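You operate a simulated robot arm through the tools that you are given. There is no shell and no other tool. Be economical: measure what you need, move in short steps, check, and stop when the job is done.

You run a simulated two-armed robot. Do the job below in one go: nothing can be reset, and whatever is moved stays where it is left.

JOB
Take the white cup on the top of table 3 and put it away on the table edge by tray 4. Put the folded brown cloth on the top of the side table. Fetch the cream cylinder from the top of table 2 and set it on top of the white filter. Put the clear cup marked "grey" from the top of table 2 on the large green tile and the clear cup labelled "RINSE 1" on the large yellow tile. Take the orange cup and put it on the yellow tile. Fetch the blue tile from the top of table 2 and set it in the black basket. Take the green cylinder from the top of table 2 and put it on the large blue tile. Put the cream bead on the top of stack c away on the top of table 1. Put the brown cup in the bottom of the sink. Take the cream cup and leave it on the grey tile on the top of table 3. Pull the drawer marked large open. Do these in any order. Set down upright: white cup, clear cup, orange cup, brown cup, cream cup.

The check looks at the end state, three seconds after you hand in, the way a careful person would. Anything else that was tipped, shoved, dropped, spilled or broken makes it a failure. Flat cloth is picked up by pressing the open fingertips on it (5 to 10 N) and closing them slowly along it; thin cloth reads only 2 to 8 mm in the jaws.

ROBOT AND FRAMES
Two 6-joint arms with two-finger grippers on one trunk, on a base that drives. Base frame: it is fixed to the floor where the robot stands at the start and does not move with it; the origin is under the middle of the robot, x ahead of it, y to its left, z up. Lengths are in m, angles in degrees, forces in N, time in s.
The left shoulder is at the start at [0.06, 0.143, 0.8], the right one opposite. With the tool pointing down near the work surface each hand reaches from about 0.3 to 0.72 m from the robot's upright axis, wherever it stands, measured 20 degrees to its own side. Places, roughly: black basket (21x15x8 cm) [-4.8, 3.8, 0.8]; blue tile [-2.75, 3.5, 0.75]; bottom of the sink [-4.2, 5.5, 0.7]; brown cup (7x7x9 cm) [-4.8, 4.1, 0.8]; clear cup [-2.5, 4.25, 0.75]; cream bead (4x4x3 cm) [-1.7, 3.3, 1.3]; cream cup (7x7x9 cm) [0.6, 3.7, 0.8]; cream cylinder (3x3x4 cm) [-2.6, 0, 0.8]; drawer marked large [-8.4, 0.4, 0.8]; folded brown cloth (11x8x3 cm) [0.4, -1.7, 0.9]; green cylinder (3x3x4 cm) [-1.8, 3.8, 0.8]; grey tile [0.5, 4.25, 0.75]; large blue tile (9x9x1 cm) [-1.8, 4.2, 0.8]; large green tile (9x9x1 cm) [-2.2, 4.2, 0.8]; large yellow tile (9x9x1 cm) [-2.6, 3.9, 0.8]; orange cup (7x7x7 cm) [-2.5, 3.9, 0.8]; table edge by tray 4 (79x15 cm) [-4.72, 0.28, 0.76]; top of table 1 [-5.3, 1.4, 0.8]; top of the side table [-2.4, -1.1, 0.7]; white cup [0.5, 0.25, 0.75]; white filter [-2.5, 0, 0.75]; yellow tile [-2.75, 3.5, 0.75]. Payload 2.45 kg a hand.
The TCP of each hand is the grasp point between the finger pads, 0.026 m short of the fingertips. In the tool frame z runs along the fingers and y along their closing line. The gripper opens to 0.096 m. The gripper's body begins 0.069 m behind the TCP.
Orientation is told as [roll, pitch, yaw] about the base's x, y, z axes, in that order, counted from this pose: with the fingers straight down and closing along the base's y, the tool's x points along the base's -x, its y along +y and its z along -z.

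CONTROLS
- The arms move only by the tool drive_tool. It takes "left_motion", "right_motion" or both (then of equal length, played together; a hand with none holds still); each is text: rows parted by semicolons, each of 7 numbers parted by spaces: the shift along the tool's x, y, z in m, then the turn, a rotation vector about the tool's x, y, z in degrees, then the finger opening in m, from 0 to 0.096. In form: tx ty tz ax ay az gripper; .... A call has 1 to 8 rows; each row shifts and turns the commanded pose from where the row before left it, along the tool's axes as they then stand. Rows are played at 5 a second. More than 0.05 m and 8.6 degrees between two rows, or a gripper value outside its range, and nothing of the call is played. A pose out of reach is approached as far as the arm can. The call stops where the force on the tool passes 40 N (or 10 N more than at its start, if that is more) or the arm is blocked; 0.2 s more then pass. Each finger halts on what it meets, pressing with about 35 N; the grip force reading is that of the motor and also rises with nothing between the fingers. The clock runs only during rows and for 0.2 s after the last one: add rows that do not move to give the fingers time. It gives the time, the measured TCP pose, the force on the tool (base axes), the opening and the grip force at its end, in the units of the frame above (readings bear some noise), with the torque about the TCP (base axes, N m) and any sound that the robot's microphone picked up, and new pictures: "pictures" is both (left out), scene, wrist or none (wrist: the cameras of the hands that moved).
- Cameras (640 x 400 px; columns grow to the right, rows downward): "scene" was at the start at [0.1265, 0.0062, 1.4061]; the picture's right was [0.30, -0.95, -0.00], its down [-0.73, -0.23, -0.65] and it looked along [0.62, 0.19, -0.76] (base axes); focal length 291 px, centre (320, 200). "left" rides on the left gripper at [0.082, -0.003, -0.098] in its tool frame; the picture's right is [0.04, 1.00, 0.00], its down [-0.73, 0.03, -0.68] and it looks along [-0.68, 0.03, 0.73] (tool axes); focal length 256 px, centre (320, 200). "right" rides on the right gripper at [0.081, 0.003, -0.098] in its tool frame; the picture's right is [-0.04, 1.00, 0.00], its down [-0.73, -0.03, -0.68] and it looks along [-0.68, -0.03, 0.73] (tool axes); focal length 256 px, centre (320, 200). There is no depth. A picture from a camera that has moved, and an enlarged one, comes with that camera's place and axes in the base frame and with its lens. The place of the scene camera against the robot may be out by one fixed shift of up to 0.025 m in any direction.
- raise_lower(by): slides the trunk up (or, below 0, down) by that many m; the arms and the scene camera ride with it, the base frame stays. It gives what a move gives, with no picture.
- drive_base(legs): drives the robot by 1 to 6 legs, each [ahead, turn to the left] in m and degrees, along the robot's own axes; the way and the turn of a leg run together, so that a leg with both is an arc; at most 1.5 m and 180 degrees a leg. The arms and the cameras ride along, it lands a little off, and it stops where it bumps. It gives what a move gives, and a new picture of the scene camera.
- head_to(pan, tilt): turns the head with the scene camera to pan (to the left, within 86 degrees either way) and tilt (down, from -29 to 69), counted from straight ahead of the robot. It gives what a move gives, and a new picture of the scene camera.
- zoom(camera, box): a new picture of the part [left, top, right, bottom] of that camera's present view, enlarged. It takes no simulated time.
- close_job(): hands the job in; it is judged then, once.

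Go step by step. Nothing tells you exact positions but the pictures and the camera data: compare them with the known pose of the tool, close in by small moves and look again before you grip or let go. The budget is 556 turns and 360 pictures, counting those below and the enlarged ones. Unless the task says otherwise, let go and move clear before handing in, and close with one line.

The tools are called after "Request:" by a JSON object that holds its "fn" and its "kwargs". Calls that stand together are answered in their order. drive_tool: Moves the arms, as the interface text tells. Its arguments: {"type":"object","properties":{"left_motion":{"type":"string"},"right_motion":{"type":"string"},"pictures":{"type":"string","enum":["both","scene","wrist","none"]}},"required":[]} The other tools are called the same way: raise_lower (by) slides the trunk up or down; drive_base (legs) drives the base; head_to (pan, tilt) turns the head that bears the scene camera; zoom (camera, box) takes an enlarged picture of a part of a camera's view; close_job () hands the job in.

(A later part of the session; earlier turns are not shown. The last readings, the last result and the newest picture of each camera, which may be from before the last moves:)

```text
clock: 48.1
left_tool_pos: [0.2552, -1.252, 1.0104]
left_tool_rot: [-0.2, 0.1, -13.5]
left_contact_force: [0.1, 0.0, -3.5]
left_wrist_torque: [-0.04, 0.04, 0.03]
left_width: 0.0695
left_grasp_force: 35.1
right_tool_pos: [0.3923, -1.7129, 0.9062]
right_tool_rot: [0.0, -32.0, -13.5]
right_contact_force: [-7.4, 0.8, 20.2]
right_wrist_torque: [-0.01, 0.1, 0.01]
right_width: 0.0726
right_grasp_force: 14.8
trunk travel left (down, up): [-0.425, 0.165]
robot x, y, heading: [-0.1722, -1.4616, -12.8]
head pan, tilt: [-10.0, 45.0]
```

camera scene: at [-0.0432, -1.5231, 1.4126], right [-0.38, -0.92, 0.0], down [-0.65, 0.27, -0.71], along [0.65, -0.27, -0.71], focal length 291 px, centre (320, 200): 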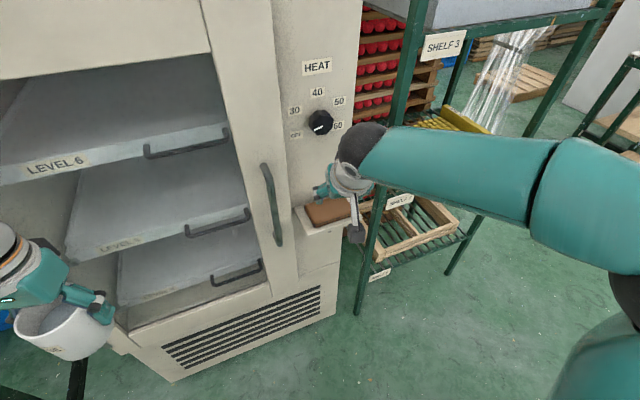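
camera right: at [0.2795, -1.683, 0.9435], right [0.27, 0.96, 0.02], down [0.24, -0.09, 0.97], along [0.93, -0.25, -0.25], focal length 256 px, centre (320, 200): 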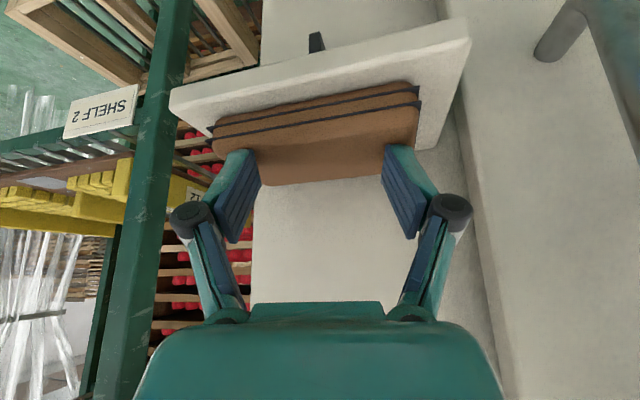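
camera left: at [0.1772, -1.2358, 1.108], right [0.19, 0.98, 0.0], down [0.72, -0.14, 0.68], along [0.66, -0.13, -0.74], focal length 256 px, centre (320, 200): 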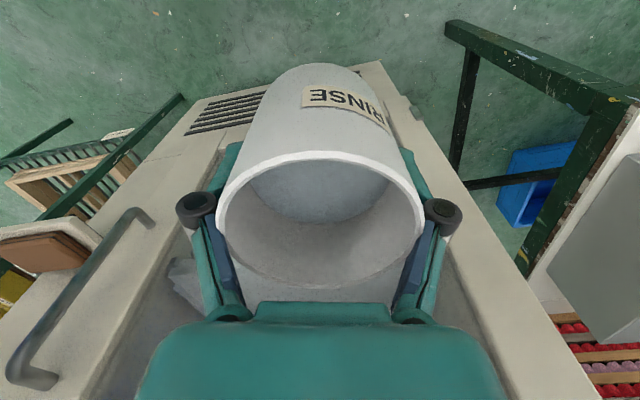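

Still pressing at 20 N; ease a little more, then close slowly.

Request:
{"fn": "drive_tool", "kwargs": {"right_motion": "0 0 -0.002 0 0 0 0.07; 0 0 0 0 0 0 0.065; 0 0 0 0 0 0 0.06; 0 0 0 0 0 0 0.055; 0 0 0 0 0 0 0.05; 0 0 0 0 0 0 0.045; 0 0 0 0 0 0 0.04; 0 0 0 0 0 0 0.035", "pictures": "wrist"}}

```text
clock: 49.9
left_tool_pos: [0.2527, -1.2534, 1.0106]
left_tool_rot: [-0.1, -0.1, -13.6]
left_contact_force: [0.4, 0.3, -2.0]
left_wrist_torque: [-0.01, -0.04, -0.03]
left_width: 0.0691
left_grasp_force: 34.8
right_tool_pos: [0.392, -1.7124, 0.9112]
right_tool_rot: [0.1, -32.6, -13.7]
right_contact_force: [0.8, 0.1, 26.7]
right_wrist_torque: [-0.14, -0.1, -0.1]
right_width: 0.0355
right_grasp_force: 0.3
trunk travel left (down, up): [-0.425, 0.165]
robot x, y, heading: [-0.1709, -1.4596, -12.9]
head pan, tilt: [-10.0, 45.0]
camera right: at [0.2753, -1.6811, 0.9501], right [0.27, 0.96, 0.02], down [0.24, -0.09, 0.97], along [0.93, -0.25, -0.25], focal length 256 px, centre (320, 200)
```

right: 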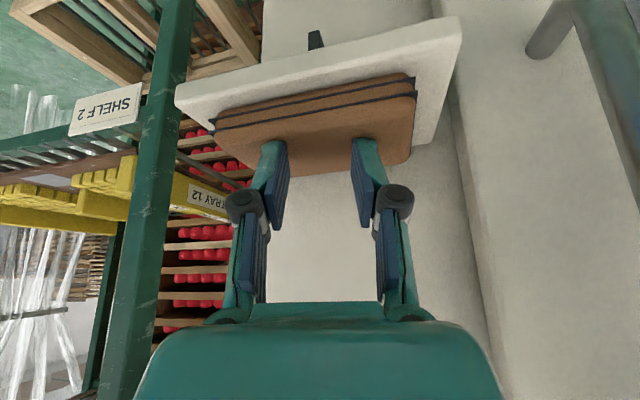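

The fingers slide over the top; I'll ease off and continue closing to see whether it pinches.

Request:
{"fn": "drive_tool", "kwargs": {"right_motion": "0 0 -0.003 0 0 0 0.032; 0 0 -0.001 0 0 0 0.027; 0 0 0 0 0 0 0.022; 0 0 0 0 0 0 0.017; 0 0 0 0 0 0 0.012; 0 0 0 0 0 0 0.008; 0 0 0 0 0 0 0.004; 0 0 0 0 0 0 0.002", "pictures": "wrist"}}

```text
clock: 51.7
left_tool_pos: [0.255, -1.2523, 1.0099]
left_tool_rot: [-0.1, 0.0, -13.5]
left_contact_force: [0.5, -0.8, -1.7]
left_wrist_torque: [0.0, -0.04, 0.01]
left_width: 0.0691
left_grasp_force: 35.7
right_tool_pos: [0.3906, -1.7129, 0.9111]
right_tool_rot: [0.0, -32.2, -13.6]
right_contact_force: [0.6, -0.9, 17.3]
right_wrist_torque: [-0.1, -0.05, -0.05]
right_width: 0.006
right_grasp_force: 28.7
trunk travel left (down, up): [-0.425, 0.165]
robot x, y, heading: [-0.1689, -1.4607, -12.6]
head pan, tilt: [-10.0, 45.0]
camera right: at [0.2735, -1.6804, 0.9503], right [0.27, 0.96, 0.02], down [0.24, -0.09, 0.97], along [0.93, -0.25, -0.26], focal length 256 px, centre (320, 200)
```

right: 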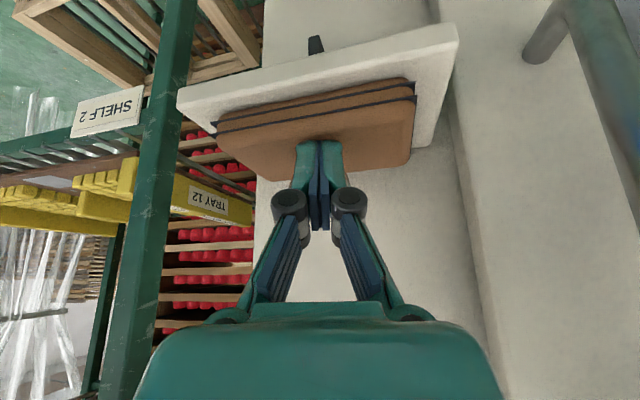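

Width reads 6 mm with 29 N: the cloth seems pinched. Lifting back along the fingers.

Request:
{"fn": "drive_tool", "kwargs": {"right_motion": "0 0 -0.01 0 0 0 0; 0 0 -0.015 0 0 0 0; 0 0 -0.02 0 0 0 0; 0 0 -0.02 0 0 0 0; 0 0 -0.02 0 0 0 0; 0 0 0 0 0 0 0", "pictures": "wrist"}}

```text
clock: 53.1
left_tool_pos: [0.2573, -1.2525, 1.0094]
left_tool_rot: [-0.2, 0.1, -13.4]
left_contact_force: [-0.2, -0.2, -2.2]
left_wrist_torque: [-0.01, 0.0, 0.02]
left_width: 0.0688
left_grasp_force: 34.6
right_tool_pos: [0.3471, -1.7016, 0.9825]
right_tool_rot: [0.0, -32.1, -13.6]
right_contact_force: [0.5, -0.2, 0.9]
right_wrist_torque: [0.0, 0.0, 0.01]
right_width: 0.0
right_grasp_force: 28.9
trunk travel left (down, up): [-0.425, 0.165]
robot x, y, heading: [-0.1745, -1.4607, -12.5]
head pan, tilt: [-10.0, 45.0]
camera right: at [0.2302, -1.6705, 1.0226], right [0.27, 0.96, 0.02], down [0.25, -0.09, 0.96], along [0.93, -0.25, -0.26], focal length 256 px, centre (320, 200)
```

right: 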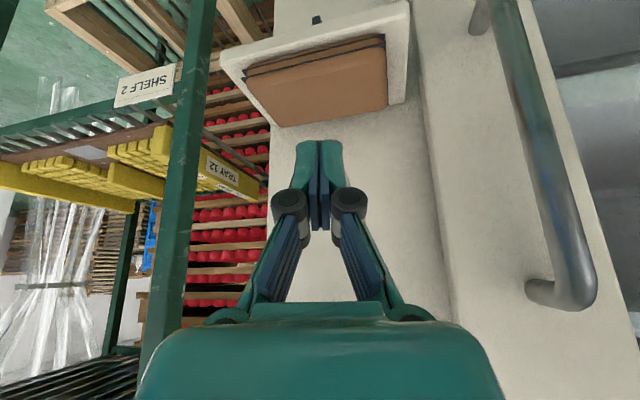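

It slipped; the folded cloth acts like a stiff pad. Plan: press its rear part and drag it toward me so it overhangs the ledge's front, then pinch its thickness. Positioning over the rear part first.

Request:
{"fn": "drive_tool", "kwargs": {"right_motion": "-0.006 0 0.025 0 0 0 0.03; -0.006 0 0.025 0 0 0 0.05; -0.006 0 0.025 0 0 0 0.05; 0 0 0.006 0 0 0 0.05; 0 0 0 0 0 0 0.05", "pictures": "wrist"}}

```text
clock: 54.3
left_tool_pos: [0.2561, -1.2531, 1.0096]
left_tool_rot: [-0.2, 0.1, -13.5]
left_contact_force: [0.0, 0.5, -3.0]
left_wrist_torque: [0.0, -0.02, -0.01]
left_width: 0.0694
left_grasp_force: 35.0
right_tool_pos: [0.4037, -1.7168, 0.9232]
right_tool_rot: [-0.1, -32.1, -13.5]
right_contact_force: [0.6, -0.1, -0.6]
right_wrist_torque: [0.01, 0.01, -0.01]
right_width: 0.0501
right_grasp_force: 0.0
trunk travel left (down, up): [-0.425, 0.165]
robot x, y, heading: [-0.1761, -1.4647, -12.7]
head pan, tilt: [-10.0, 45.0]
camera right: at [0.2867, -1.6856, 0.9637], right [0.27, 0.96, 0.02], down [0.25, -0.09, 0.97], along [0.93, -0.25, -0.26], focal length 256 px, centre (320, 200)
```

right: 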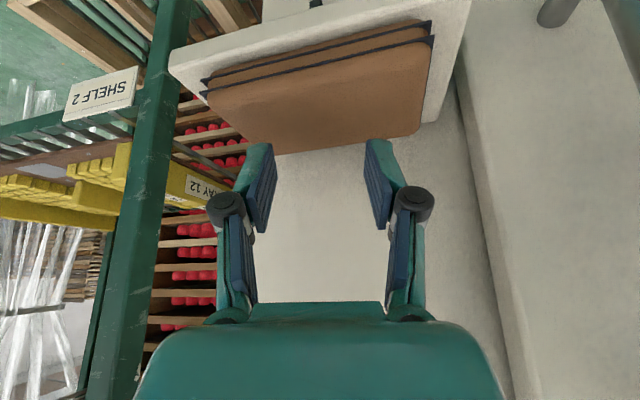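

Now press straight down gently.

Request:
{"fn": "drive_tool", "kwargs": {"right_motion": "0.004 0 0.0065 0 0 0 0.05; 0.002 0 0.003 0 0 0 0.05; 0 0 0 0 0 0 0.05", "pictures": "none"}}

```text
clock: 55.1
left_tool_pos: [0.2554, -1.2531, 1.0096]
left_tool_rot: [-0.1, 0.1, -13.5]
left_contact_force: [-0.7, -0.2, -1.8]
left_wrist_torque: [0.0, -0.02, -0.01]
left_width: 0.0692
left_grasp_force: 35.1
right_tool_pos: [0.4034, -1.7164, 0.9122]
right_tool_rot: [0.1, -32.1, -13.6]
right_contact_force: [0.8, 0.5, -0.2]
right_wrist_torque: [0.01, 0.01, 0.02]
right_width: 0.0499
right_grasp_force: 0.1
trunk travel left (down, up): [-0.425, 0.165]
robot x, y, heading: [-0.1682, -1.4593, -12.4]
head pan, tilt: [-10.0, 45.0]
```

Request:
{"fn": "drive_tool", "kwargs": {"right_motion": "0.002 0 0.0034 0 0 0 0.05; 0 0 0 0 0 0 0.05", "pictures": "none"}}

```text
clock: 55.7
left_tool_pos: [0.2556, -1.253, 1.0102]
left_tool_rot: [-0.1, 0.0, -13.5]
left_contact_force: [0.5, 0.3, -2.0]
left_wrist_torque: [0.01, 0.01, 0.03]
left_width: 0.0691
left_grasp_force: 35.5
right_tool_pos: [0.4038, -1.7163, 0.9095]
right_tool_rot: [0.1, -32.2, -13.6]
right_contact_force: [-3.3, 0.7, 11.6]
right_wrist_torque: [-0.01, 0.05, -0.01]
right_width: 0.0505
right_grasp_force: 5.2
trunk travel left (down, up): [-0.425, 0.165]
robot x, y, heading: [-0.1667, -1.458, -12.4]
head pan, tilt: [-10.0, 45.0]
```

Pressing with ~12 N. Dragging toward me 2 cm.

Request:
{"fn": "drive_tool", "kwargs": {"right_motion": "0.0038 -0.0009 -0.0018 0 0 0 0.05; 0.0041 -0.0012 -0.0026 0 0 0 0.05; 0.0041 -0.0012 -0.0026 0 0 0 0.05; 0.0041 -0.0012 -0.0026 0 0 0 0.05; 0 0 0 0 0 0 0.05", "pictures": "wrist"}}

```text
clock: 56.9
left_tool_pos: [0.2545, -1.2525, 1.0108]
left_tool_rot: [0.0, 0.0, -13.4]
left_contact_force: [0.5, 0.6, -0.6]
left_wrist_torque: [0.0, -0.01, -0.02]
left_width: 0.0689
left_grasp_force: 0.6
right_tool_pos: [0.3844, -1.7156, 0.9102]
right_tool_rot: [0.1, -32.4, -13.4]
right_contact_force: [5.9, -0.6, 19.7]
right_wrist_torque: [0.12, -0.27, 0.08]
right_width: 0.0508
right_grasp_force: 0.4
trunk travel left (down, up): [-0.425, 0.165]
robot x, y, heading: [-0.1676, -1.4601, -12.5]
head pan, tilt: [-10.0, 45.0]
camera right: at [0.2678, -1.684, 0.9491], right [0.27, 0.96, 0.02], down [0.24, -0.09, 0.97], along [0.93, -0.25, -0.26], focal length 256 px, centre (320, 200)
```

right: 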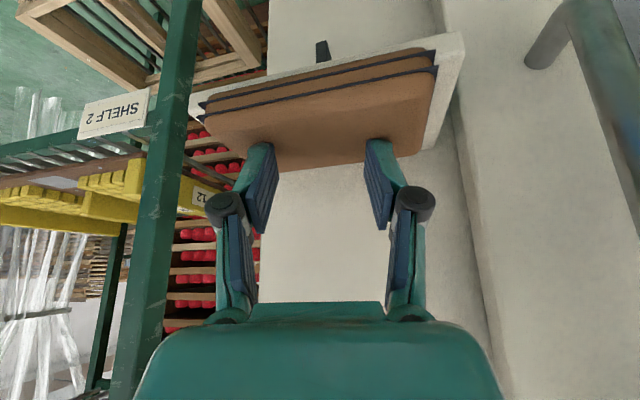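

The cloth is dragging nicely, but the left grip force dropped — re-tightening on the cup at once and looking.

Request:
{"fn": "drive_tool", "kwargs": {"left_motion": "0 0 0 0 0 0 0.055; 0 0 0 0 0 0 0.055", "pictures": "wrist"}}

```text
clock: 57.5
left_tool_pos: [0.2552, -1.253, 1.0108]
left_tool_rot: [-0.1, 0.1, -13.5]
left_contact_force: [-0.4, 0.0, 1.4]
left_wrist_torque: [-0.01, -0.04, 0.05]
left_width: 0.0679
left_grasp_force: 34.6
right_tool_pos: [0.3846, -1.7159, 0.9098]
right_tool_rot: [0.1, -32.4, -13.6]
right_contact_force: [6.5, -2.0, 19.9]
right_wrist_torque: [0.14, -0.3, 0.0]
right_width: 0.0507
right_grasp_force: 0.2
trunk travel left (down, up): [-0.425, 0.165]
robot x, y, heading: [-0.1713, -1.4597, -12.5]
head pan, tilt: [-10.0, 45.0]
camera left: at [0.1753, -1.2354, 1.1091], right [0.19, 0.98, 0.0], down [0.72, -0.14, 0.68], along [0.67, -0.13, -0.73], focal length 256 px, centre (320, 200)
```

left: 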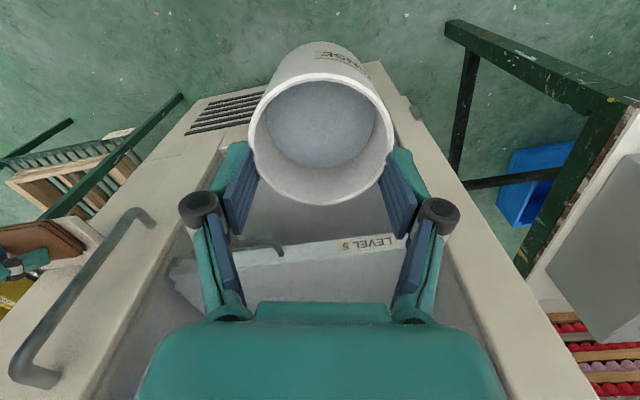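

The cup slid down and was just re-caught near the rim. I'll check it's stable with a firm close.

Request:
{"fn": "drive_tool", "kwargs": {"left_motion": "0 0 0 0 0 0 0.05", "pictures": "wrist"}}

```text
clock: 57.9
left_tool_pos: [0.2544, -1.252, 1.011]
left_tool_rot: [0.0, 0.0, -13.5]
left_contact_force: [0.0, -0.7, 0.7]
left_wrist_torque: [-0.03, -0.01, 0.02]
left_width: 0.0683
left_grasp_force: 34.6
right_tool_pos: [0.3845, -1.7158, 0.9088]
right_tool_rot: [0.2, -32.4, -13.6]
right_contact_force: [2.6, -0.3, 21.0]
right_wrist_torque: [0.18, -0.21, 0.02]
right_width: 0.0522
right_grasp_force: 1.0
trunk travel left (down, up): [-0.425, 0.165]
robot x, y, heading: [-0.1708, -1.4632, -12.7]
head pan, tilt: [-10.0, 45.0]
camera left: at [0.1753, -1.2354, 1.109], right [0.19, 0.98, 0.0], down [0.72, -0.14, 0.68], along [0.67, -0.13, -0.73], focal length 256 px, centre (320, 200)
```

left: 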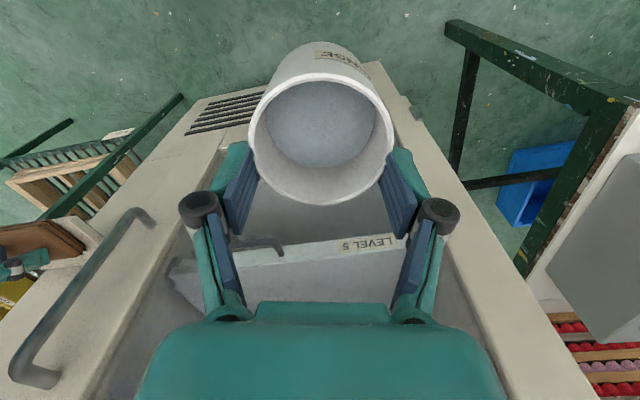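

Let me see it from the scene camera.

Request:
{"fn": "head_to", "kwargs": {"pan": 45, "tilt": 45}}

```text
clock: 59.2
left_tool_pos: [0.254, -1.2522, 1.011]
left_tool_rot: [0.0, -0.1, -13.4]
left_contact_force: [-0.9, 0.4, -0.4]
left_wrist_torque: [-0.03, -0.03, 0.02]
left_width: 0.0679
left_grasp_force: 35.0
right_tool_pos: [0.383, -1.7169, 0.9106]
right_tool_rot: [0.1, -32.6, -13.7]
right_contact_force: [-0.8, -1.0, 26.2]
right_wrist_torque: [-0.05, -0.06, -0.01]
right_width: 0.0061
right_grasp_force: 28.3
trunk travel left (down, up): [-0.425, 0.165]
robot x, y, heading: [-0.1708, -1.4651, -12.5]
head pan, tilt: [45.0, 45.0]
camera scene: at [-0.0526, -1.4474, 1.413], right [0.54, -0.84, 0.0], down [-0.6, -0.38, -0.71], along [0.6, 0.38, -0.71], focal length 291 px, centre (320, 200)
```

scene: 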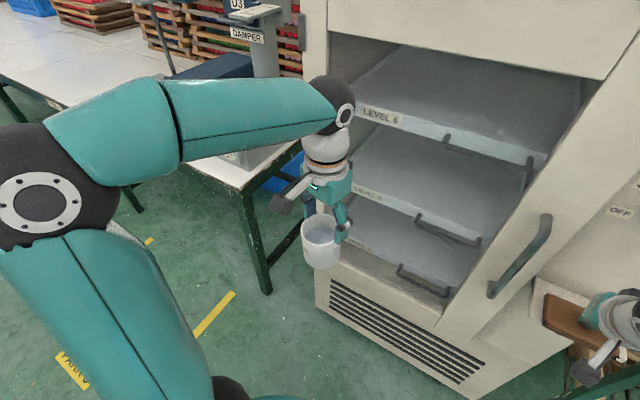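

The cup is upright and stable at its rim. I'll always command both grippers from now on. Continue dragging the cloth out a bit with fingers open 0.05.

Request:
{"fn": "drive_tool", "kwargs": {"right_motion": "0 0 -0.002 0 0 0 0.02; 0 0 0 0 0 0 0.04; 0.0041 -0.0012 -0.0026 0 0 0 0.05; 0.0041 -0.0012 -0.0026 0 0 0 0.05; 0.0041 -0.0012 -0.0026 0 0 0 0.05; 0 0 0 0 0 0 0.05", "left_motion": "0 0 0 0 0 0 0.04; 0 0 0 0 0 0 0.04; 0 0 0 0 0 0 0.04; 0 0 0 0 0 0 0.04; 0 0 0 0 0 0 0.04; 0 0 0 0 0 0 0.04", "pictures": "wrist"}}

```text
clock: 60.6
left_tool_pos: [0.2548, -1.2517, 1.0103]
left_tool_rot: [0.0, -0.1, -13.5]
left_contact_force: [-0.8, -0.4, 0.3]
left_wrist_torque: [-0.04, -0.01, 0.02]
left_width: 0.0681
left_grasp_force: 35.4
right_tool_pos: [0.3679, -1.7157, 0.9086]
right_tool_rot: [-0.1, -32.3, -13.6]
right_contact_force: [-1.4, -0.8, 5.9]
right_wrist_torque: [-0.01, 0.05, -0.02]
right_width: 0.05
right_grasp_force: 0.1
trunk travel left (down, up): [-0.425, 0.165]
robot x, y, heading: [-0.1674, -1.4621, -12.4]
head pan, tilt: [45.0, 45.0]
camera right: at [0.2512, -1.6842, 0.948], right [0.27, 0.96, 0.02], down [0.25, -0.09, 0.97], along [0.93, -0.25, -0.26], focal length 256 px, centre (320, 200)
camera left: at [0.1761, -1.236, 1.1089], right [0.19, 0.98, 0.0], down [0.72, -0.14, 0.68], along [0.67, -0.13, -0.73], focal length 256 px, centre (320, 200)
```

right: 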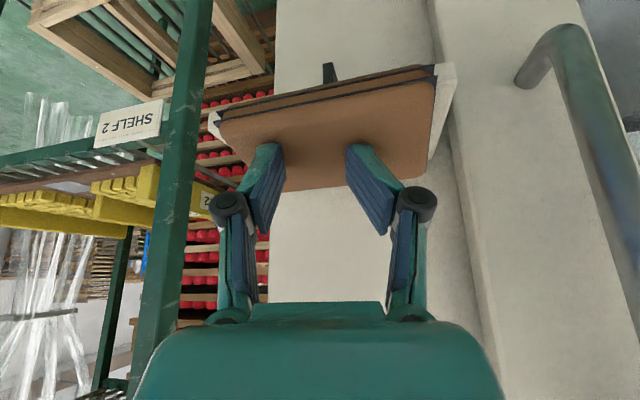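
left: 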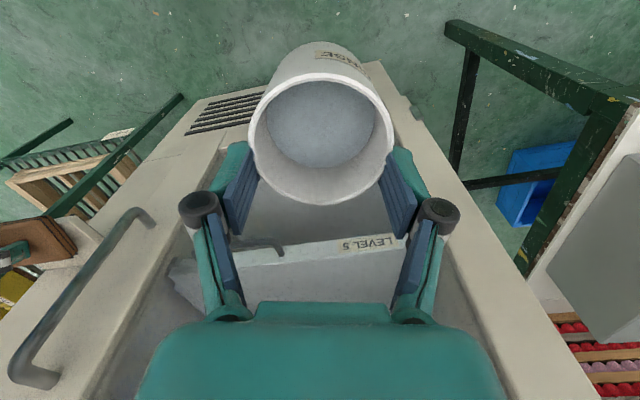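

Lift the right hand clear and view how far the cloth overhangs.

Request:
{"fn": "drive_tool", "kwargs": {"right_motion": "0 0 -0.03 0 0 0 0.05; 0 0 -0.04 0 0 0 0.05; 0.02 0 -0.03 0 0 0 0.05; 0 0 0 0 0 0 0.05", "left_motion": "0 0 0 0 0 0 0.04; 0 0 0 0 0 0 0.04; 0 0 0 0 0 0 0.04; 0 0 0 0 0 0 0.04", "pictures": "wrist"}}

Request:
{"fn": "head_to", "kwargs": {"pan": -10, "tilt": 45}}

Request:
{"fn": "zoom", "kwargs": {"camera": "right", "box": [200, 20, 460, 180]}}

```text
clock: 61.6
left_tool_pos: [0.2567, -1.2528, 1.0102]
left_tool_rot: [0.0, 0.2, -13.6]
left_contact_force: [-0.1, 0.0, -0.6]
left_wrist_torque: [0.01, 0.02, -0.01]
left_width: 0.0682
left_grasp_force: 35.3
right_tool_pos: [0.2994, -1.6978, 0.9817]
right_tool_rot: [0.0, -32.0, -13.5]
right_contact_force: [-0.4, 0.3, 0.6]
right_wrist_torque: [0.01, 0.04, 0.01]
right_width: 0.0499
right_grasp_force: 0.0
trunk travel left (down, up): [-0.425, 0.165]
robot x, y, heading: [-0.1695, -1.4605, -12.7]
head pan, tilt: [45.0, 45.0]
camera right: at [0.1844, -1.6661, 1.0213], right [0.27, 0.96, 0.02], down [0.25, -0.09, 0.96], along [0.93, -0.25, -0.26], focal length 256 px, centre (320, 200)
camera left: at [0.1774, -1.2363, 1.1084], right [0.19, 0.98, 0.0], down [0.72, -0.14, 0.68], along [0.66, -0.13, -0.74], focal length 256 px, centre (320, 200)
```

right: 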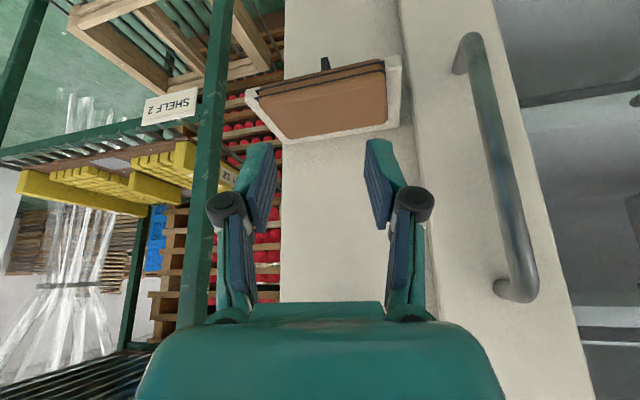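
left: 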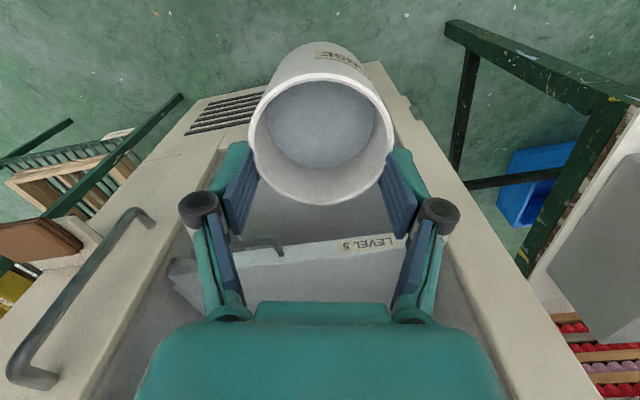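

```text
clock: 62.8
left_tool_pos: [0.2549, -1.2521, 1.0096]
left_tool_rot: [-0.1, 0.1, -13.5]
left_contact_force: [0.2, -0.5, -0.2]
left_wrist_torque: [0.01, -0.03, -0.04]
left_width: 0.0681
left_grasp_force: 35.1
right_tool_pos: [0.2999, -1.6983, 0.9822]
right_tool_rot: [0.0, -32.1, -13.6]
right_contact_force: [0.2, 0.1, 0.7]
right_wrist_torque: [-0.01, -0.03, 0.01]
right_width: 0.0501
right_grasp_force: 0.1
trunk travel left (down, up): [-0.425, 0.165]
robot x, y, heading: [-0.1701, -1.4602, -12.6]
head pan, tilt: [-10.0, 45.0]
camera scene: at [-0.0434, -1.523, 1.4127], right [-0.38, -0.92, 0.0], down [-0.65, 0.27, -0.71], along [0.65, -0.27, -0.71], focal length 291 px, centre (320, 200)
```

scene: 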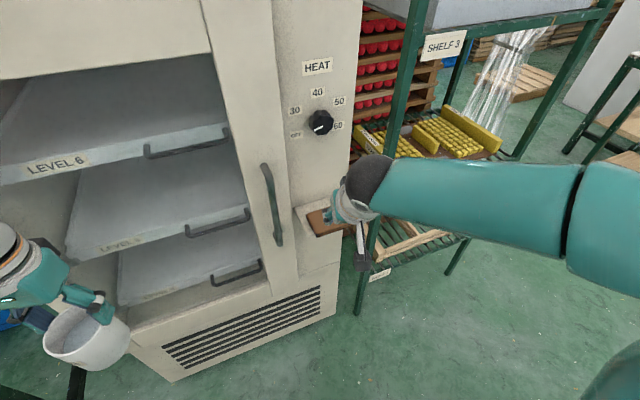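

```text
2.46 times, centred on (330, 100) of right
camera zoom: at [0.1842, -1.6661, 1.0216], right [0.27, 0.96, 0.02], down [0.25, -0.09, 0.97], along [0.93, -0.25, -0.26], focal length 630 px, centre (295, 446)
```

zoom: 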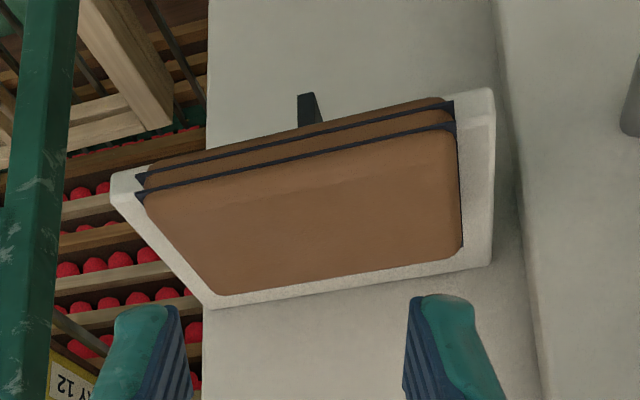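

The cloth now overhangs the ledge front by about 3 cm, leaving a gap at the wall. I'll straighten the hand and turn it 90° to grip across the 8 cm side from above.

Request:
{"fn": "drive_tool", "kwargs": {"right_motion": "0 0 0 0 8 0 0.07; 0 0 0 0 8 0 0.096; 0 0 0 0 8 0 0.096; 0 0 0 0 8 0 0.096; 0 0 0 0 0 -8.5 0.096; 0 0 0 0 0 -8.5 0.096; 0 0 0 0 0 -8.5 0.096; 0 0 0 0 0 -8.5 0.096", "left_motion": "0 0 0 0 0 0 0.04; 0 0 0 0 0 0 0.04; 0 0 0 0 0 0 0.04; 0 0 0 0 0 0 0.04; 0 0 0 0 0 0 0.04; 0 0 0 0 0 0 0.04; 0 0 0 0 0 0 0.04; 0 0 0 0 0 0 0.04", "pictures": "none"}}

Request:
{"fn": "drive_tool", "kwargs": {"right_motion": "0 0 0 0 0 -8.5 0.096; 0 0 0 0 0 -8.5 0.096; 0 0 0 0 0 -8.5 0.096; 0 0 0 0 0 -8.5 0.096; 0 0 0 0 0 -8.5 0.096; 0 0 0 0 0 -8.5 0.096; 0 0 0 0 0 -8.5 0.096; 0 0 0 0 0 -8.5 0.096", "left_motion": "0 0 0 0 0 0 0.04; 0 0 0 0 0 0 0.04; 0 0 0 0 0 0 0.04; 0 0 0 0 0 0 0.04; 0 0 0 0 0 0 0.04; 0 0 0 0 0 0 0.04; 0 0 0 0 0 0 0.04; 0 0 0 0 0 0 0.04", "pictures": "wrist"}}

```text
clock: 64.6
left_tool_pos: [0.2565, -1.2523, 1.0082]
left_tool_rot: [-0.1, 0.2, -13.5]
left_contact_force: [-0.8, 0.8, -0.9]
left_wrist_torque: [-0.01, 0.0, 0.01]
left_width: 0.068
left_grasp_force: 35.3
right_tool_pos: [0.3008, -1.7005, 0.9824]
right_tool_rot: [0.0, -0.1, 20.7]
right_contact_force: [-1.3, -0.2, 0.5]
right_wrist_torque: [0.02, 0.0, 0.03]
right_width: 0.0965
right_grasp_force: 0.0
trunk travel left (down, up): [-0.425, 0.165]
robot x, y, heading: [-0.1723, -1.4615, -12.6]
head pan, tilt: [-10.0, 45.0]
```

```text
clock: 66.4
left_tool_pos: [0.2564, -1.2531, 1.0101]
left_tool_rot: [-0.1, 0.1, -13.5]
left_contact_force: [-0.5, 0.5, 0.9]
left_wrist_torque: [-0.01, 0.01, 0.01]
left_width: 0.0684
left_grasp_force: 34.7
right_tool_pos: [0.2998, -1.6995, 0.9822]
right_tool_rot: [0.0, -0.1, 88.6]
right_contact_force: [-0.4, -0.3, 0.5]
right_wrist_torque: [-0.01, 0.02, 0.0]
right_width: 0.0962
right_grasp_force: 0.1
trunk travel left (down, up): [-0.425, 0.165]
robot x, y, heading: [-0.169, -1.4622, -12.5]
head pan, tilt: [-10.0, 45.0]
camera right: at [0.296, -1.781, 1.0804], right [-1.0, 0.06, 0.0], down [0.05, 0.73, 0.68], along [0.05, 0.68, -0.73], focal length 256 px, centre (320, 200)
camera left: at [0.1769, -1.2362, 1.1086], right [0.19, 0.98, 0.0], down [0.72, -0.14, 0.68], along [0.66, -0.13, -0.74], focal length 256 px, centre (320, 200)
```

right: 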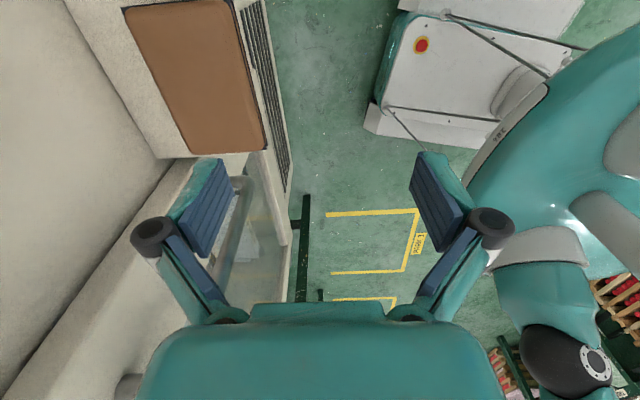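
left: 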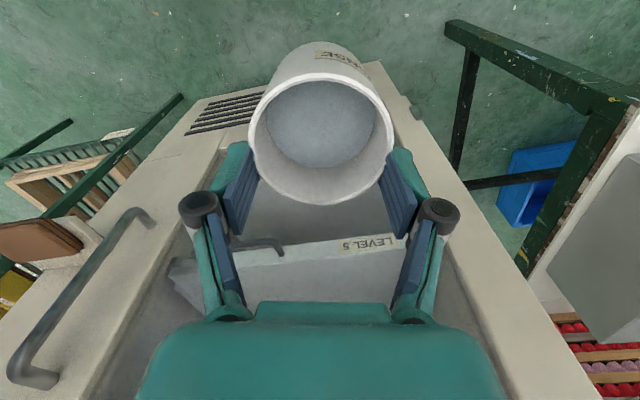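

Cloth spans x≈0.354–0.427, centre y≈-1.712. I'll tilt the hand 10° to keep the wrist off the wall and move over it.

Request:
{"fn": "drive_tool", "kwargs": {"right_motion": "0 0 0 5 0 0 0.096; 0 0 0 5 0 0 0.096; 0.0065 -0.028 0.005 0 0 0 0.096; 0.006 -0.028 0.005 0 0 0 0.096; 0 -0.029 0.005 0 0 0 0.096; 0 0 0.02 0 0 0 0.096; 0 0 0.02 0 0 0 0.096; 0 0 0 0 0 0 0.096", "left_motion": "0 0 0 0 0 0 0.04; 0 0 0 0 0 0 0.04; 0 0 0 0 0 0 0.04; 0 0 0 0 0 0 0.04; 0 0 0 0 0 0 0.04; 0 0 0 0 0 0 0.04; 0 0 0 0 0 0 0.04; 0 0 0 0 0 0 0.04", "pictures": "both"}}

```text
clock: 68.2
left_tool_pos: [0.2555, -1.2536, 1.0108]
left_tool_rot: [-0.1, 0.2, -13.5]
left_contact_force: [0.0, -0.4, -0.1]
left_wrist_torque: [-0.02, -0.01, -0.04]
left_width: 0.0677
left_grasp_force: 34.7
right_tool_pos: [0.3932, -1.7158, 0.9446]
right_tool_rot: [-10.1, 0.1, 88.4]
right_contact_force: [0.6, 1.6, 0.1]
right_wrist_torque: [0.0, 0.01, 0.01]
right_width: 0.0959
right_grasp_force: 0.2
trunk travel left (down, up): [-0.425, 0.165]
robot x, y, heading: [-0.1688, -1.464, -12.6]
head pan, tilt: [-10.0, 45.0]
camera scene: at [-0.0436, -1.523, 1.4127], right [-0.38, -0.92, 0.0], down [-0.65, 0.27, -0.71], along [0.65, -0.27, -0.71], focal length 291 px, centre (320, 200)
camera right: at [0.3717, -1.7967, 1.0406], right [-0.98, 0.07, -0.18], down [-0.07, 0.74, 0.67], along [0.17, 0.67, -0.72], focal length 256 px, centre (320, 200)
camera left: at [0.1767, -1.2361, 1.1087], right [0.19, 0.98, 0.0], down [0.72, -0.14, 0.68], along [0.67, -0.13, -0.73], focal length 256 px, centre (320, 200)
```

scene: 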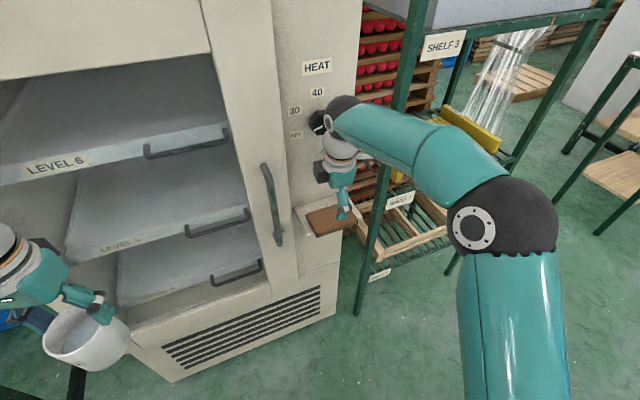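
right: 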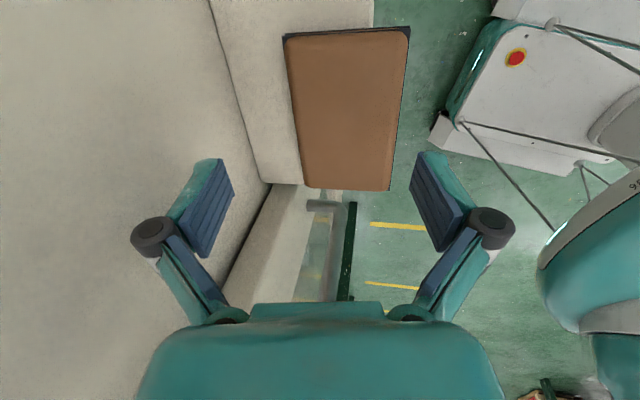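
left: 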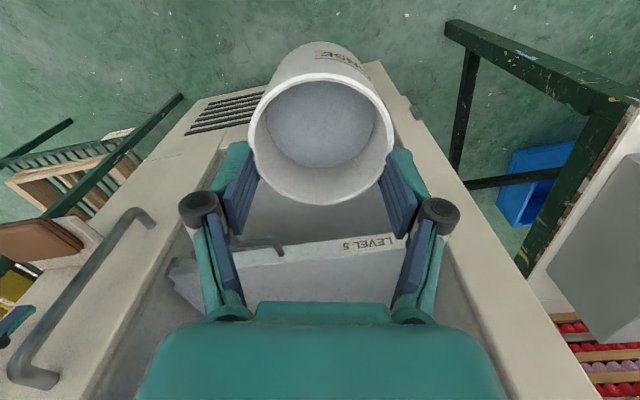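

Cloth centre (0.388, -1.715). Correct sideways and descend over it.

Request:
{"fn": "drive_tool", "kwargs": {"right_motion": "0 0.0093 0.01 0 0 0 0.096; 0 0.0093 0.015 0 0 0 0.096; 0 0 0.015 0 0 0 0.096; 0 0 0.01 0 0 0 0.096; 0 0 0.007 0 0 0 0.096; 0 0 0 0 0 0 0.096", "left_motion": "0 0 0 0 0 0 0.04; 0 0 0 0 0 0 0.04; 0 0 0 0 0 0 0.04; 0 0 0 0 0 0 0.04; 0 0 0 0 0 0 0.04; 0 0 0 0 0 0 0.04", "pictures": "both"}}

```text
clock: 69.6
left_tool_pos: [0.2566, -1.2531, 1.0087]
left_tool_rot: [-0.1, 0.1, -13.6]
left_contact_force: [-0.3, 0.0, -0.4]
left_wrist_torque: [-0.01, -0.03, 0.0]
left_width: 0.068
left_grasp_force: 35.0
right_tool_pos: [0.3856, -1.7139, 0.8844]
right_tool_rot: [-10.1, 0.0, 88.4]
right_contact_force: [0.3, -0.3, -0.1]
right_wrist_torque: [-0.01, -0.03, -0.01]
right_width: 0.0961
right_grasp_force: 0.0
trunk travel left (down, up): [-0.425, 0.165]
robot x, y, heading: [-0.17, -1.4634, -12.8]
head pan, tilt: [-10.0, 45.0]
camera scene: at [-0.0434, -1.5231, 1.4127], right [-0.38, -0.92, 0.0], down [-0.65, 0.27, -0.71], along [0.65, -0.27, -0.71], focal length 291 px, centre (320, 200)
camera right: at [0.3636, -1.7952, 0.9803], right [-0.98, 0.07, -0.18], down [-0.07, 0.74, 0.67], along [0.17, 0.67, -0.72], focal length 256 px, centre (320, 200)
camera left: at [0.1768, -1.2362, 1.1086], right [0.19, 0.98, 0.0], down [0.72, -0.14, 0.68], along [0.66, -0.13, -0.74], focal length 256 px, centre (320, 200)
```

scene: 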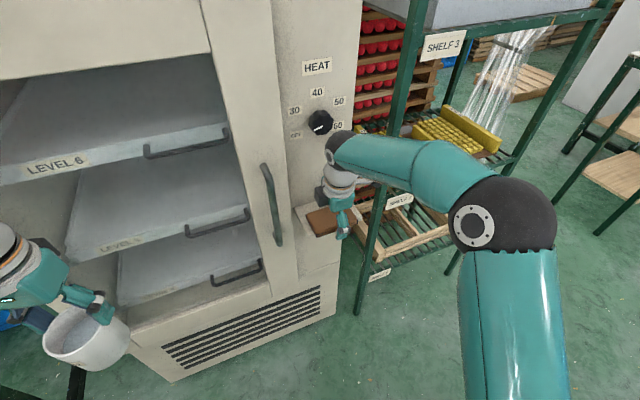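
right: 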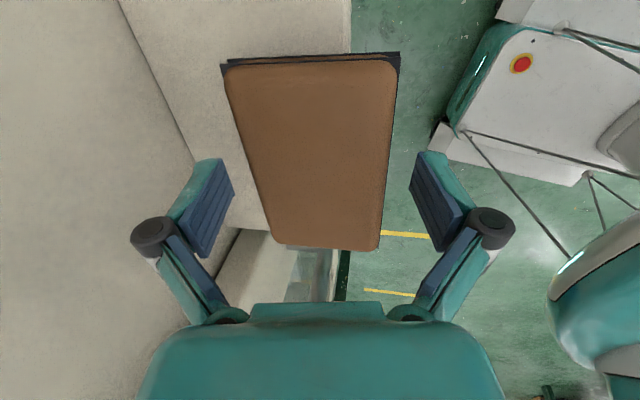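
left: 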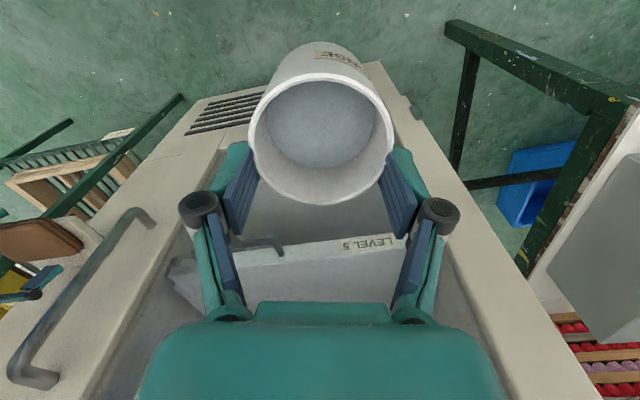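

Straddling well. A touch lower, then close slowly.

Request:
{"fn": "drive_tool", "kwargs": {"right_motion": "0 0 0.006 0 0 0 0.096; 0 0 0 0 0 0 0.09; 0 0 0 0 0 0 0.083; 0 0 0 0 0 0 0.076; 0 0 0 0 0 0 0.07; 0 0 0 0 0 0 0.064; 0 0 0 0 0 0 0.06; 0 0 0 0 0 0 0.06", "left_motion": "0 0 0 0 0 0 0.04; 0 0 0 0 0 0 0.04; 0 0 0 0 0 0 0.04; 0 0 0 0 0 0 0.04; 0 0 0 0 0 0 0.04; 0 0 0 0 0 0 0.04; 0 0 0 0 0 0 0.04; 0 0 0 0 0 0 0.04", "pictures": "wrist"}}

```text
clock: 71.4
left_tool_pos: [0.2556, -1.2526, 1.0101]
left_tool_rot: [-0.1, 0.1, -13.5]
left_contact_force: [0.4, 0.4, 0.6]
left_wrist_torque: [0.02, 0.01, 0.01]
left_width: 0.0681
left_grasp_force: 35.0
right_tool_pos: [0.3858, -1.7141, 0.8792]
right_tool_rot: [-10.2, 0.0, 88.4]
right_contact_force: [0.7, -1.0, 5.7]
right_wrist_torque: [-0.09, 0.08, 0.12]
right_width: 0.0716
right_grasp_force: 35.7
trunk travel left (down, up): [-0.425, 0.165]
robot x, y, heading: [-0.1707, -1.4609, -12.7]
head pan, tilt: [-10.0, 45.0]
camera right: at [0.3645, -1.7953, 0.9753], right [-0.98, 0.07, -0.18], down [-0.07, 0.74, 0.67], along [0.18, 0.67, -0.72], focal length 256 px, centre (320, 200)
camera left: at [0.1766, -1.2361, 1.1087], right [0.19, 0.98, 0.0], down [0.72, -0.14, 0.68], along [0.67, -0.13, -0.73], focal length 256 px, centre (320, 200)
```

right: 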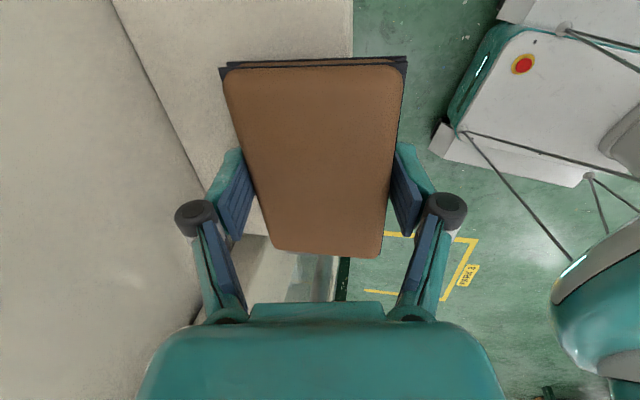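
left: 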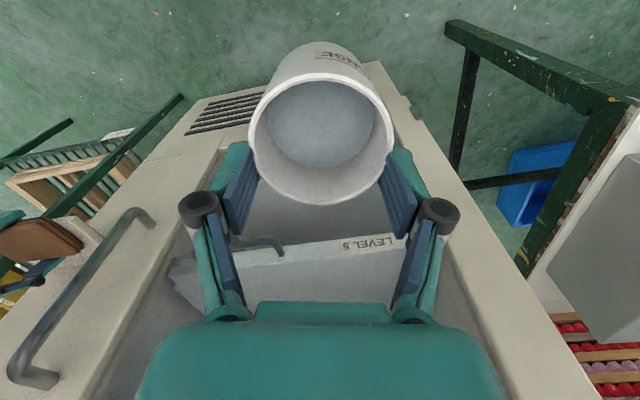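

Gripped at 0.0716. Lifting straight up slowly.

Request:
{"fn": "drive_tool", "kwargs": {"right_motion": "0 -0.001 -0.006 0 0 0 0.05; 0 -0.0026 -0.015 0 0 0 0.05; 0 -0.0026 -0.015 0 0 0 0.05; 0 0 -0.02 0 0 0 0.05; 0 0.005 -0.02 0 0 0 0.05; 0 0.02 -0.02 0 0 0 0.05; 0 0.03 -0.01 0 0 0 0.05; 0 0.03 0 0 0 0 0.05", "left_motion": "0 0 0 0 0 0 0.04; 0 0 0 0 0 0 0.04; 0 0 0 0 0 0 0.04; 0 0 0 0 0 0 0.04; 0 0 0 0 0 0 0.04; 0 0 0 0 0 0 0.04; 0 0 0 0 0 0 0.04; 0 0 0 0 0 0 0.04", "pictures": "both"}}

```text
clock: 73.2
left_tool_pos: [0.2557, -1.2536, 1.0117]
left_tool_rot: [-0.2, 0.0, -13.4]
left_contact_force: [-0.4, 0.4, -0.2]
left_wrist_torque: [0.01, -0.02, 0.0]
left_width: 0.068
left_grasp_force: 35.0
right_tool_pos: [0.2893, -1.714, 0.9687]
right_tool_rot: [-10.2, 0.0, 88.4]
right_contact_force: [-0.5, -0.1, -0.5]
right_wrist_torque: [0.02, 0.01, 0.02]
right_width: 0.0712
right_grasp_force: 35.2
trunk travel left (down, up): [-0.425, 0.165]
robot x, y, heading: [-0.1699, -1.4623, -12.5]
head pan, tilt: [-10.0, 45.0]
camera scene: at [-0.0441, -1.5231, 1.4128], right [-0.38, -0.92, 0.0], down [-0.65, 0.27, -0.71], along [0.65, -0.27, -0.71], focal length 291 px, centre (320, 200)
camera right: at [0.2673, -1.7942, 1.0652], right [-0.98, 0.07, -0.18], down [-0.07, 0.74, 0.67], along [0.18, 0.67, -0.72], focal length 256 px, centre (320, 200)
camera left: at [0.1763, -1.2362, 1.1088], right [0.19, 0.98, 0.0], down [0.72, -0.14, 0.68], along [0.67, -0.13, -0.73], focal length 256 px, centre (320, 200)
```

scene: 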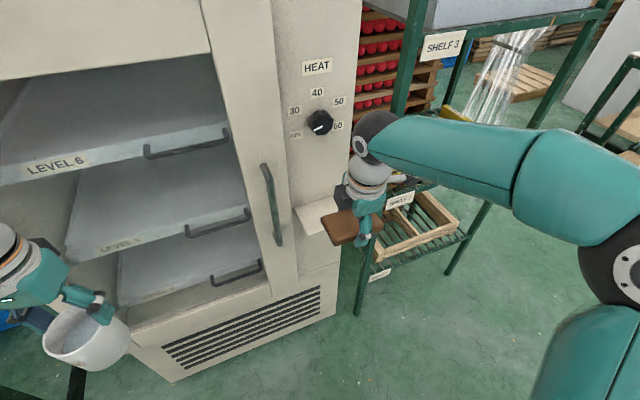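
right: 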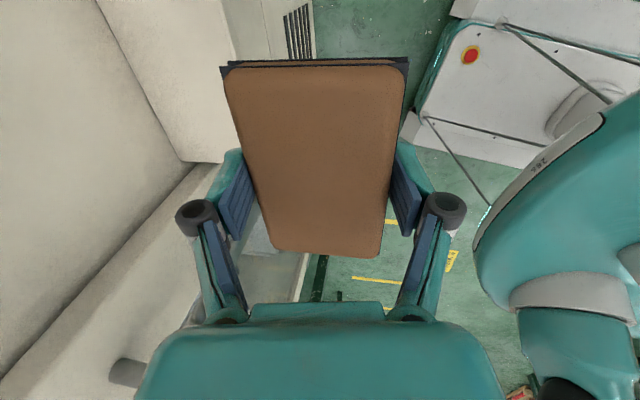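
left: 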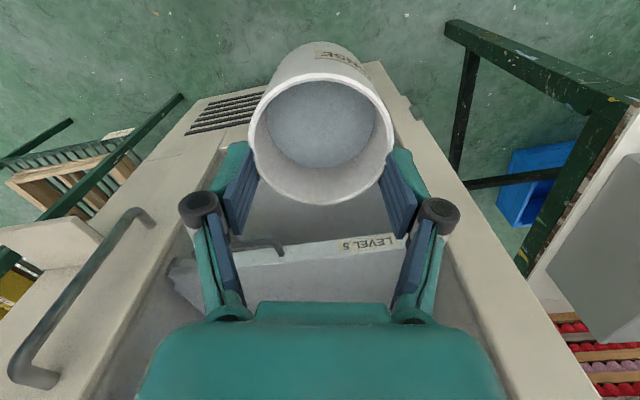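

The cloth is held. I'll level the hand, back off and turn toward the side table.

Request:
{"fn": "drive_tool", "kwargs": {"right_motion": "0 0.01 0 -5 0 0 0.05; 0 0.01 0 -5 0 0 0.05; 0 0 0 0 0 0 0.05", "left_motion": "0 0 0 0 0 0 0.04; 0 0 0 0 0 0 0.04; 0 0 0 0 0 0 0.04", "pictures": "none"}}

Request:
{"fn": "drive_base", "kwargs": {"legs": [[-0.4, 0], [0, -88], [0, -88]]}}

Request:
{"fn": "head_to", "kwargs": {"pan": 0, "tilt": 15}}

```text
clock: 74.0
left_tool_pos: [0.2558, -1.2546, 1.0104]
left_tool_rot: [-0.2, 0.1, -13.5]
left_contact_force: [0.2, 0.5, -0.1]
left_wrist_torque: [0.01, -0.03, 0.01]
left_width: 0.0681
left_grasp_force: 35.1
right_tool_pos: [0.2718, -1.7119, 0.9664]
right_tool_rot: [-0.1, 0.1, 88.4]
right_contact_force: [-0.3, -0.5, -0.7]
right_wrist_torque: [0.05, -0.03, 0.01]
right_width: 0.0715
right_grasp_force: 34.4
trunk travel left (down, up): [-0.425, 0.165]
robot x, y, heading: [-0.1708, -1.4586, -12.5]
head pan, tilt: [-10.0, 45.0]
```

```text
clock: 79.7
left_tool_pos: [-0.2132, -1.7055, 1.011]
left_tool_rot: [0.0, 0.1, -83.0]
left_contact_force: [0.5, 0.9, -0.5]
left_wrist_torque: [-0.02, -0.04, 0.03]
left_width: 0.0679
left_grasp_force: 35.2
right_tool_pos: [-0.6383, -1.8812, 0.968]
right_tool_rot: [-0.1, -0.1, 19.0]
right_contact_force: [-0.1, -0.7, -0.6]
right_wrist_torque: [0.0, -0.02, 0.01]
right_width: 0.0703
right_grasp_force: 35.1
trunk travel left (down, up): [-0.425, 0.165]
robot x, y, heading: [-0.5145, -1.3711, -83.4]
head pan, tilt: [-10.0, 45.0]
stopped in leg 2: the robot was blocked; the commanded pose is now the measured one
camera scene: at [-0.5207, -1.5304, 1.4125], right [-1.0, 0.06, 0.0], down [0.05, 0.71, -0.71], along [-0.05, -0.7, -0.71], focal length 291 px, centre (320, 200)
```

scene: 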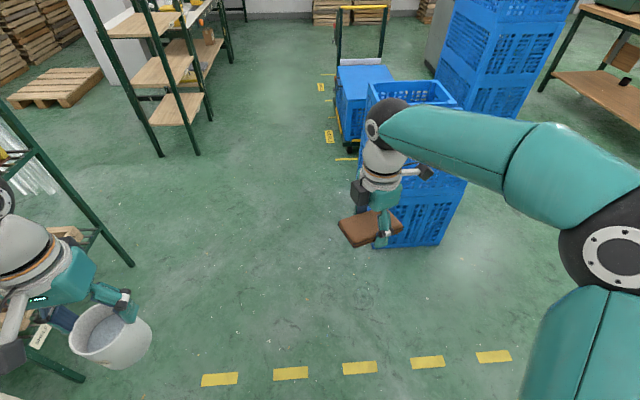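

```text
clock: 80.6
left_tool_pos: [-0.2129, -1.7054, 1.0113]
left_tool_rot: [0.0, 0.1, -83.0]
left_contact_force: [-0.3, 0.0, 0.3]
left_wrist_torque: [-0.02, 0.01, 0.0]
left_width: 0.0681
left_grasp_force: 35.0
right_tool_pos: [-0.6372, -1.8809, 0.9675]
right_tool_rot: [-0.2, 0.0, 19.0]
right_contact_force: [-0.6, 0.0, -0.5]
right_wrist_torque: [0.02, 0.01, -0.01]
right_width: 0.0701
right_grasp_force: 35.2
trunk travel left (down, up): [-0.425, 0.165]
robot x, y, heading: [-0.515, -1.3711, -83.8]
head pan, tilt: [0.0, 15.0]
camera scene: at [-0.5045, -1.5414, 1.4594], right [-0.99, -0.11, 0.0], down [-0.03, 0.26, -0.97], along [0.11, -0.96, -0.26], focal length 291 px, centre (320, 200)
```

scene: 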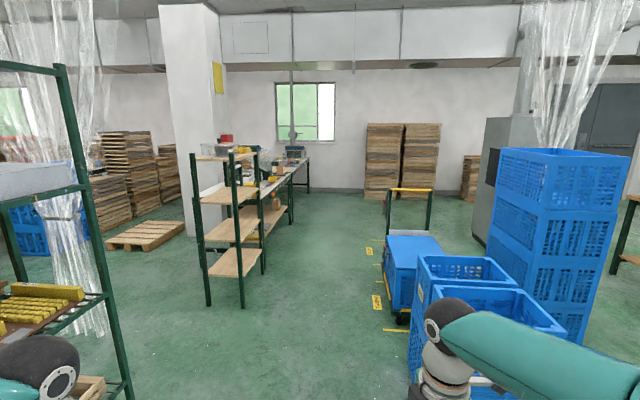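

The turn stopped early with nothing visibly near. Try turning on in a smaller leg.

Request:
{"fn": "drive_base", "kwargs": {"legs": [[0, -45], [0, -45]]}}

```text
clock: 84.8
left_tool_pos: [-0.7254, -1.7726, 1.0102]
left_tool_rot: [0.0, 0.1, -152.6]
left_contact_force: [0.2, -0.8, 0.5]
left_wrist_torque: [-0.02, 0.02, 0.02]
left_width: 0.0678
left_grasp_force: 34.9
right_tool_pos: [-1.0352, -1.4353, 0.9673]
right_tool_rot: [0.0, -0.1, -50.6]
right_contact_force: [-0.2, 0.4, -1.1]
right_wrist_torque: [-0.05, 0.0, 0.03]
right_width: 0.07
right_grasp_force: 34.9
trunk travel left (down, up): [-0.425, 0.165]
robot x, y, heading: [-0.491, -1.413, -155.1]
head pan, tilt: [0.0, 15.0]
stopped in leg 2: the robot was blocked; the commanded pose is now the measured one
camera scene: at [-0.6411, -1.4951, 1.4593], right [-0.42, 0.91, 0.0], down [0.24, 0.11, -0.97], along [-0.87, -0.41, -0.26], focal length 291 px, centre (320, 200)
```

scene: 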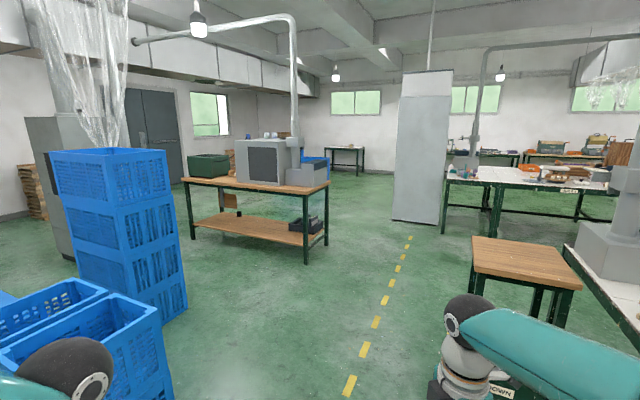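

The side table spans x -2.77…-2.25, y -1.35…-0.85 at z≈0.7. I'll turn in a small leg and drive up to it.

Request:
{"fn": "drive_base", "kwargs": {"legs": [[0, -32]]}}

```text
clock: 86.9
left_tool_pos: [-0.8802, -1.5895, 1.0122]
left_tool_rot: [-0.1, 0.1, 174.3]
left_contact_force: [0.0, -0.5, 0.2]
left_wrist_torque: [-0.05, 0.0, 0.0]
left_width: 0.0682
left_grasp_force: 34.9
right_tool_pos: [-0.9576, -1.137, 0.9673]
right_tool_rot: [-0.1, -0.2, -83.6]
right_contact_force: [-0.5, 1.1, -0.5]
right_wrist_torque: [0.0, 0.03, 0.02]
right_width: 0.0699
right_grasp_force: 35.1
trunk travel left (down, up): [-0.425, 0.165]
robot x, y, heading: [-0.4916, -1.4361, 172.6]
head pan, tilt: [0.0, 15.0]
camera scene: at [-0.654, -1.4321, 1.4594], right [0.13, 0.99, 0.0], down [0.26, -0.03, -0.97], along [-0.96, 0.13, -0.26], focal length 291 px, centre (320, 200)
```

scene: 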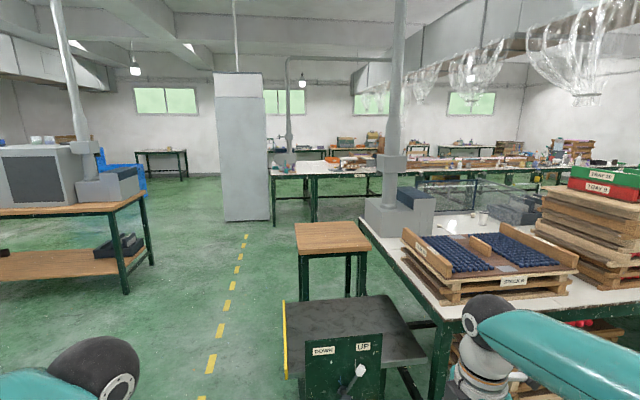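

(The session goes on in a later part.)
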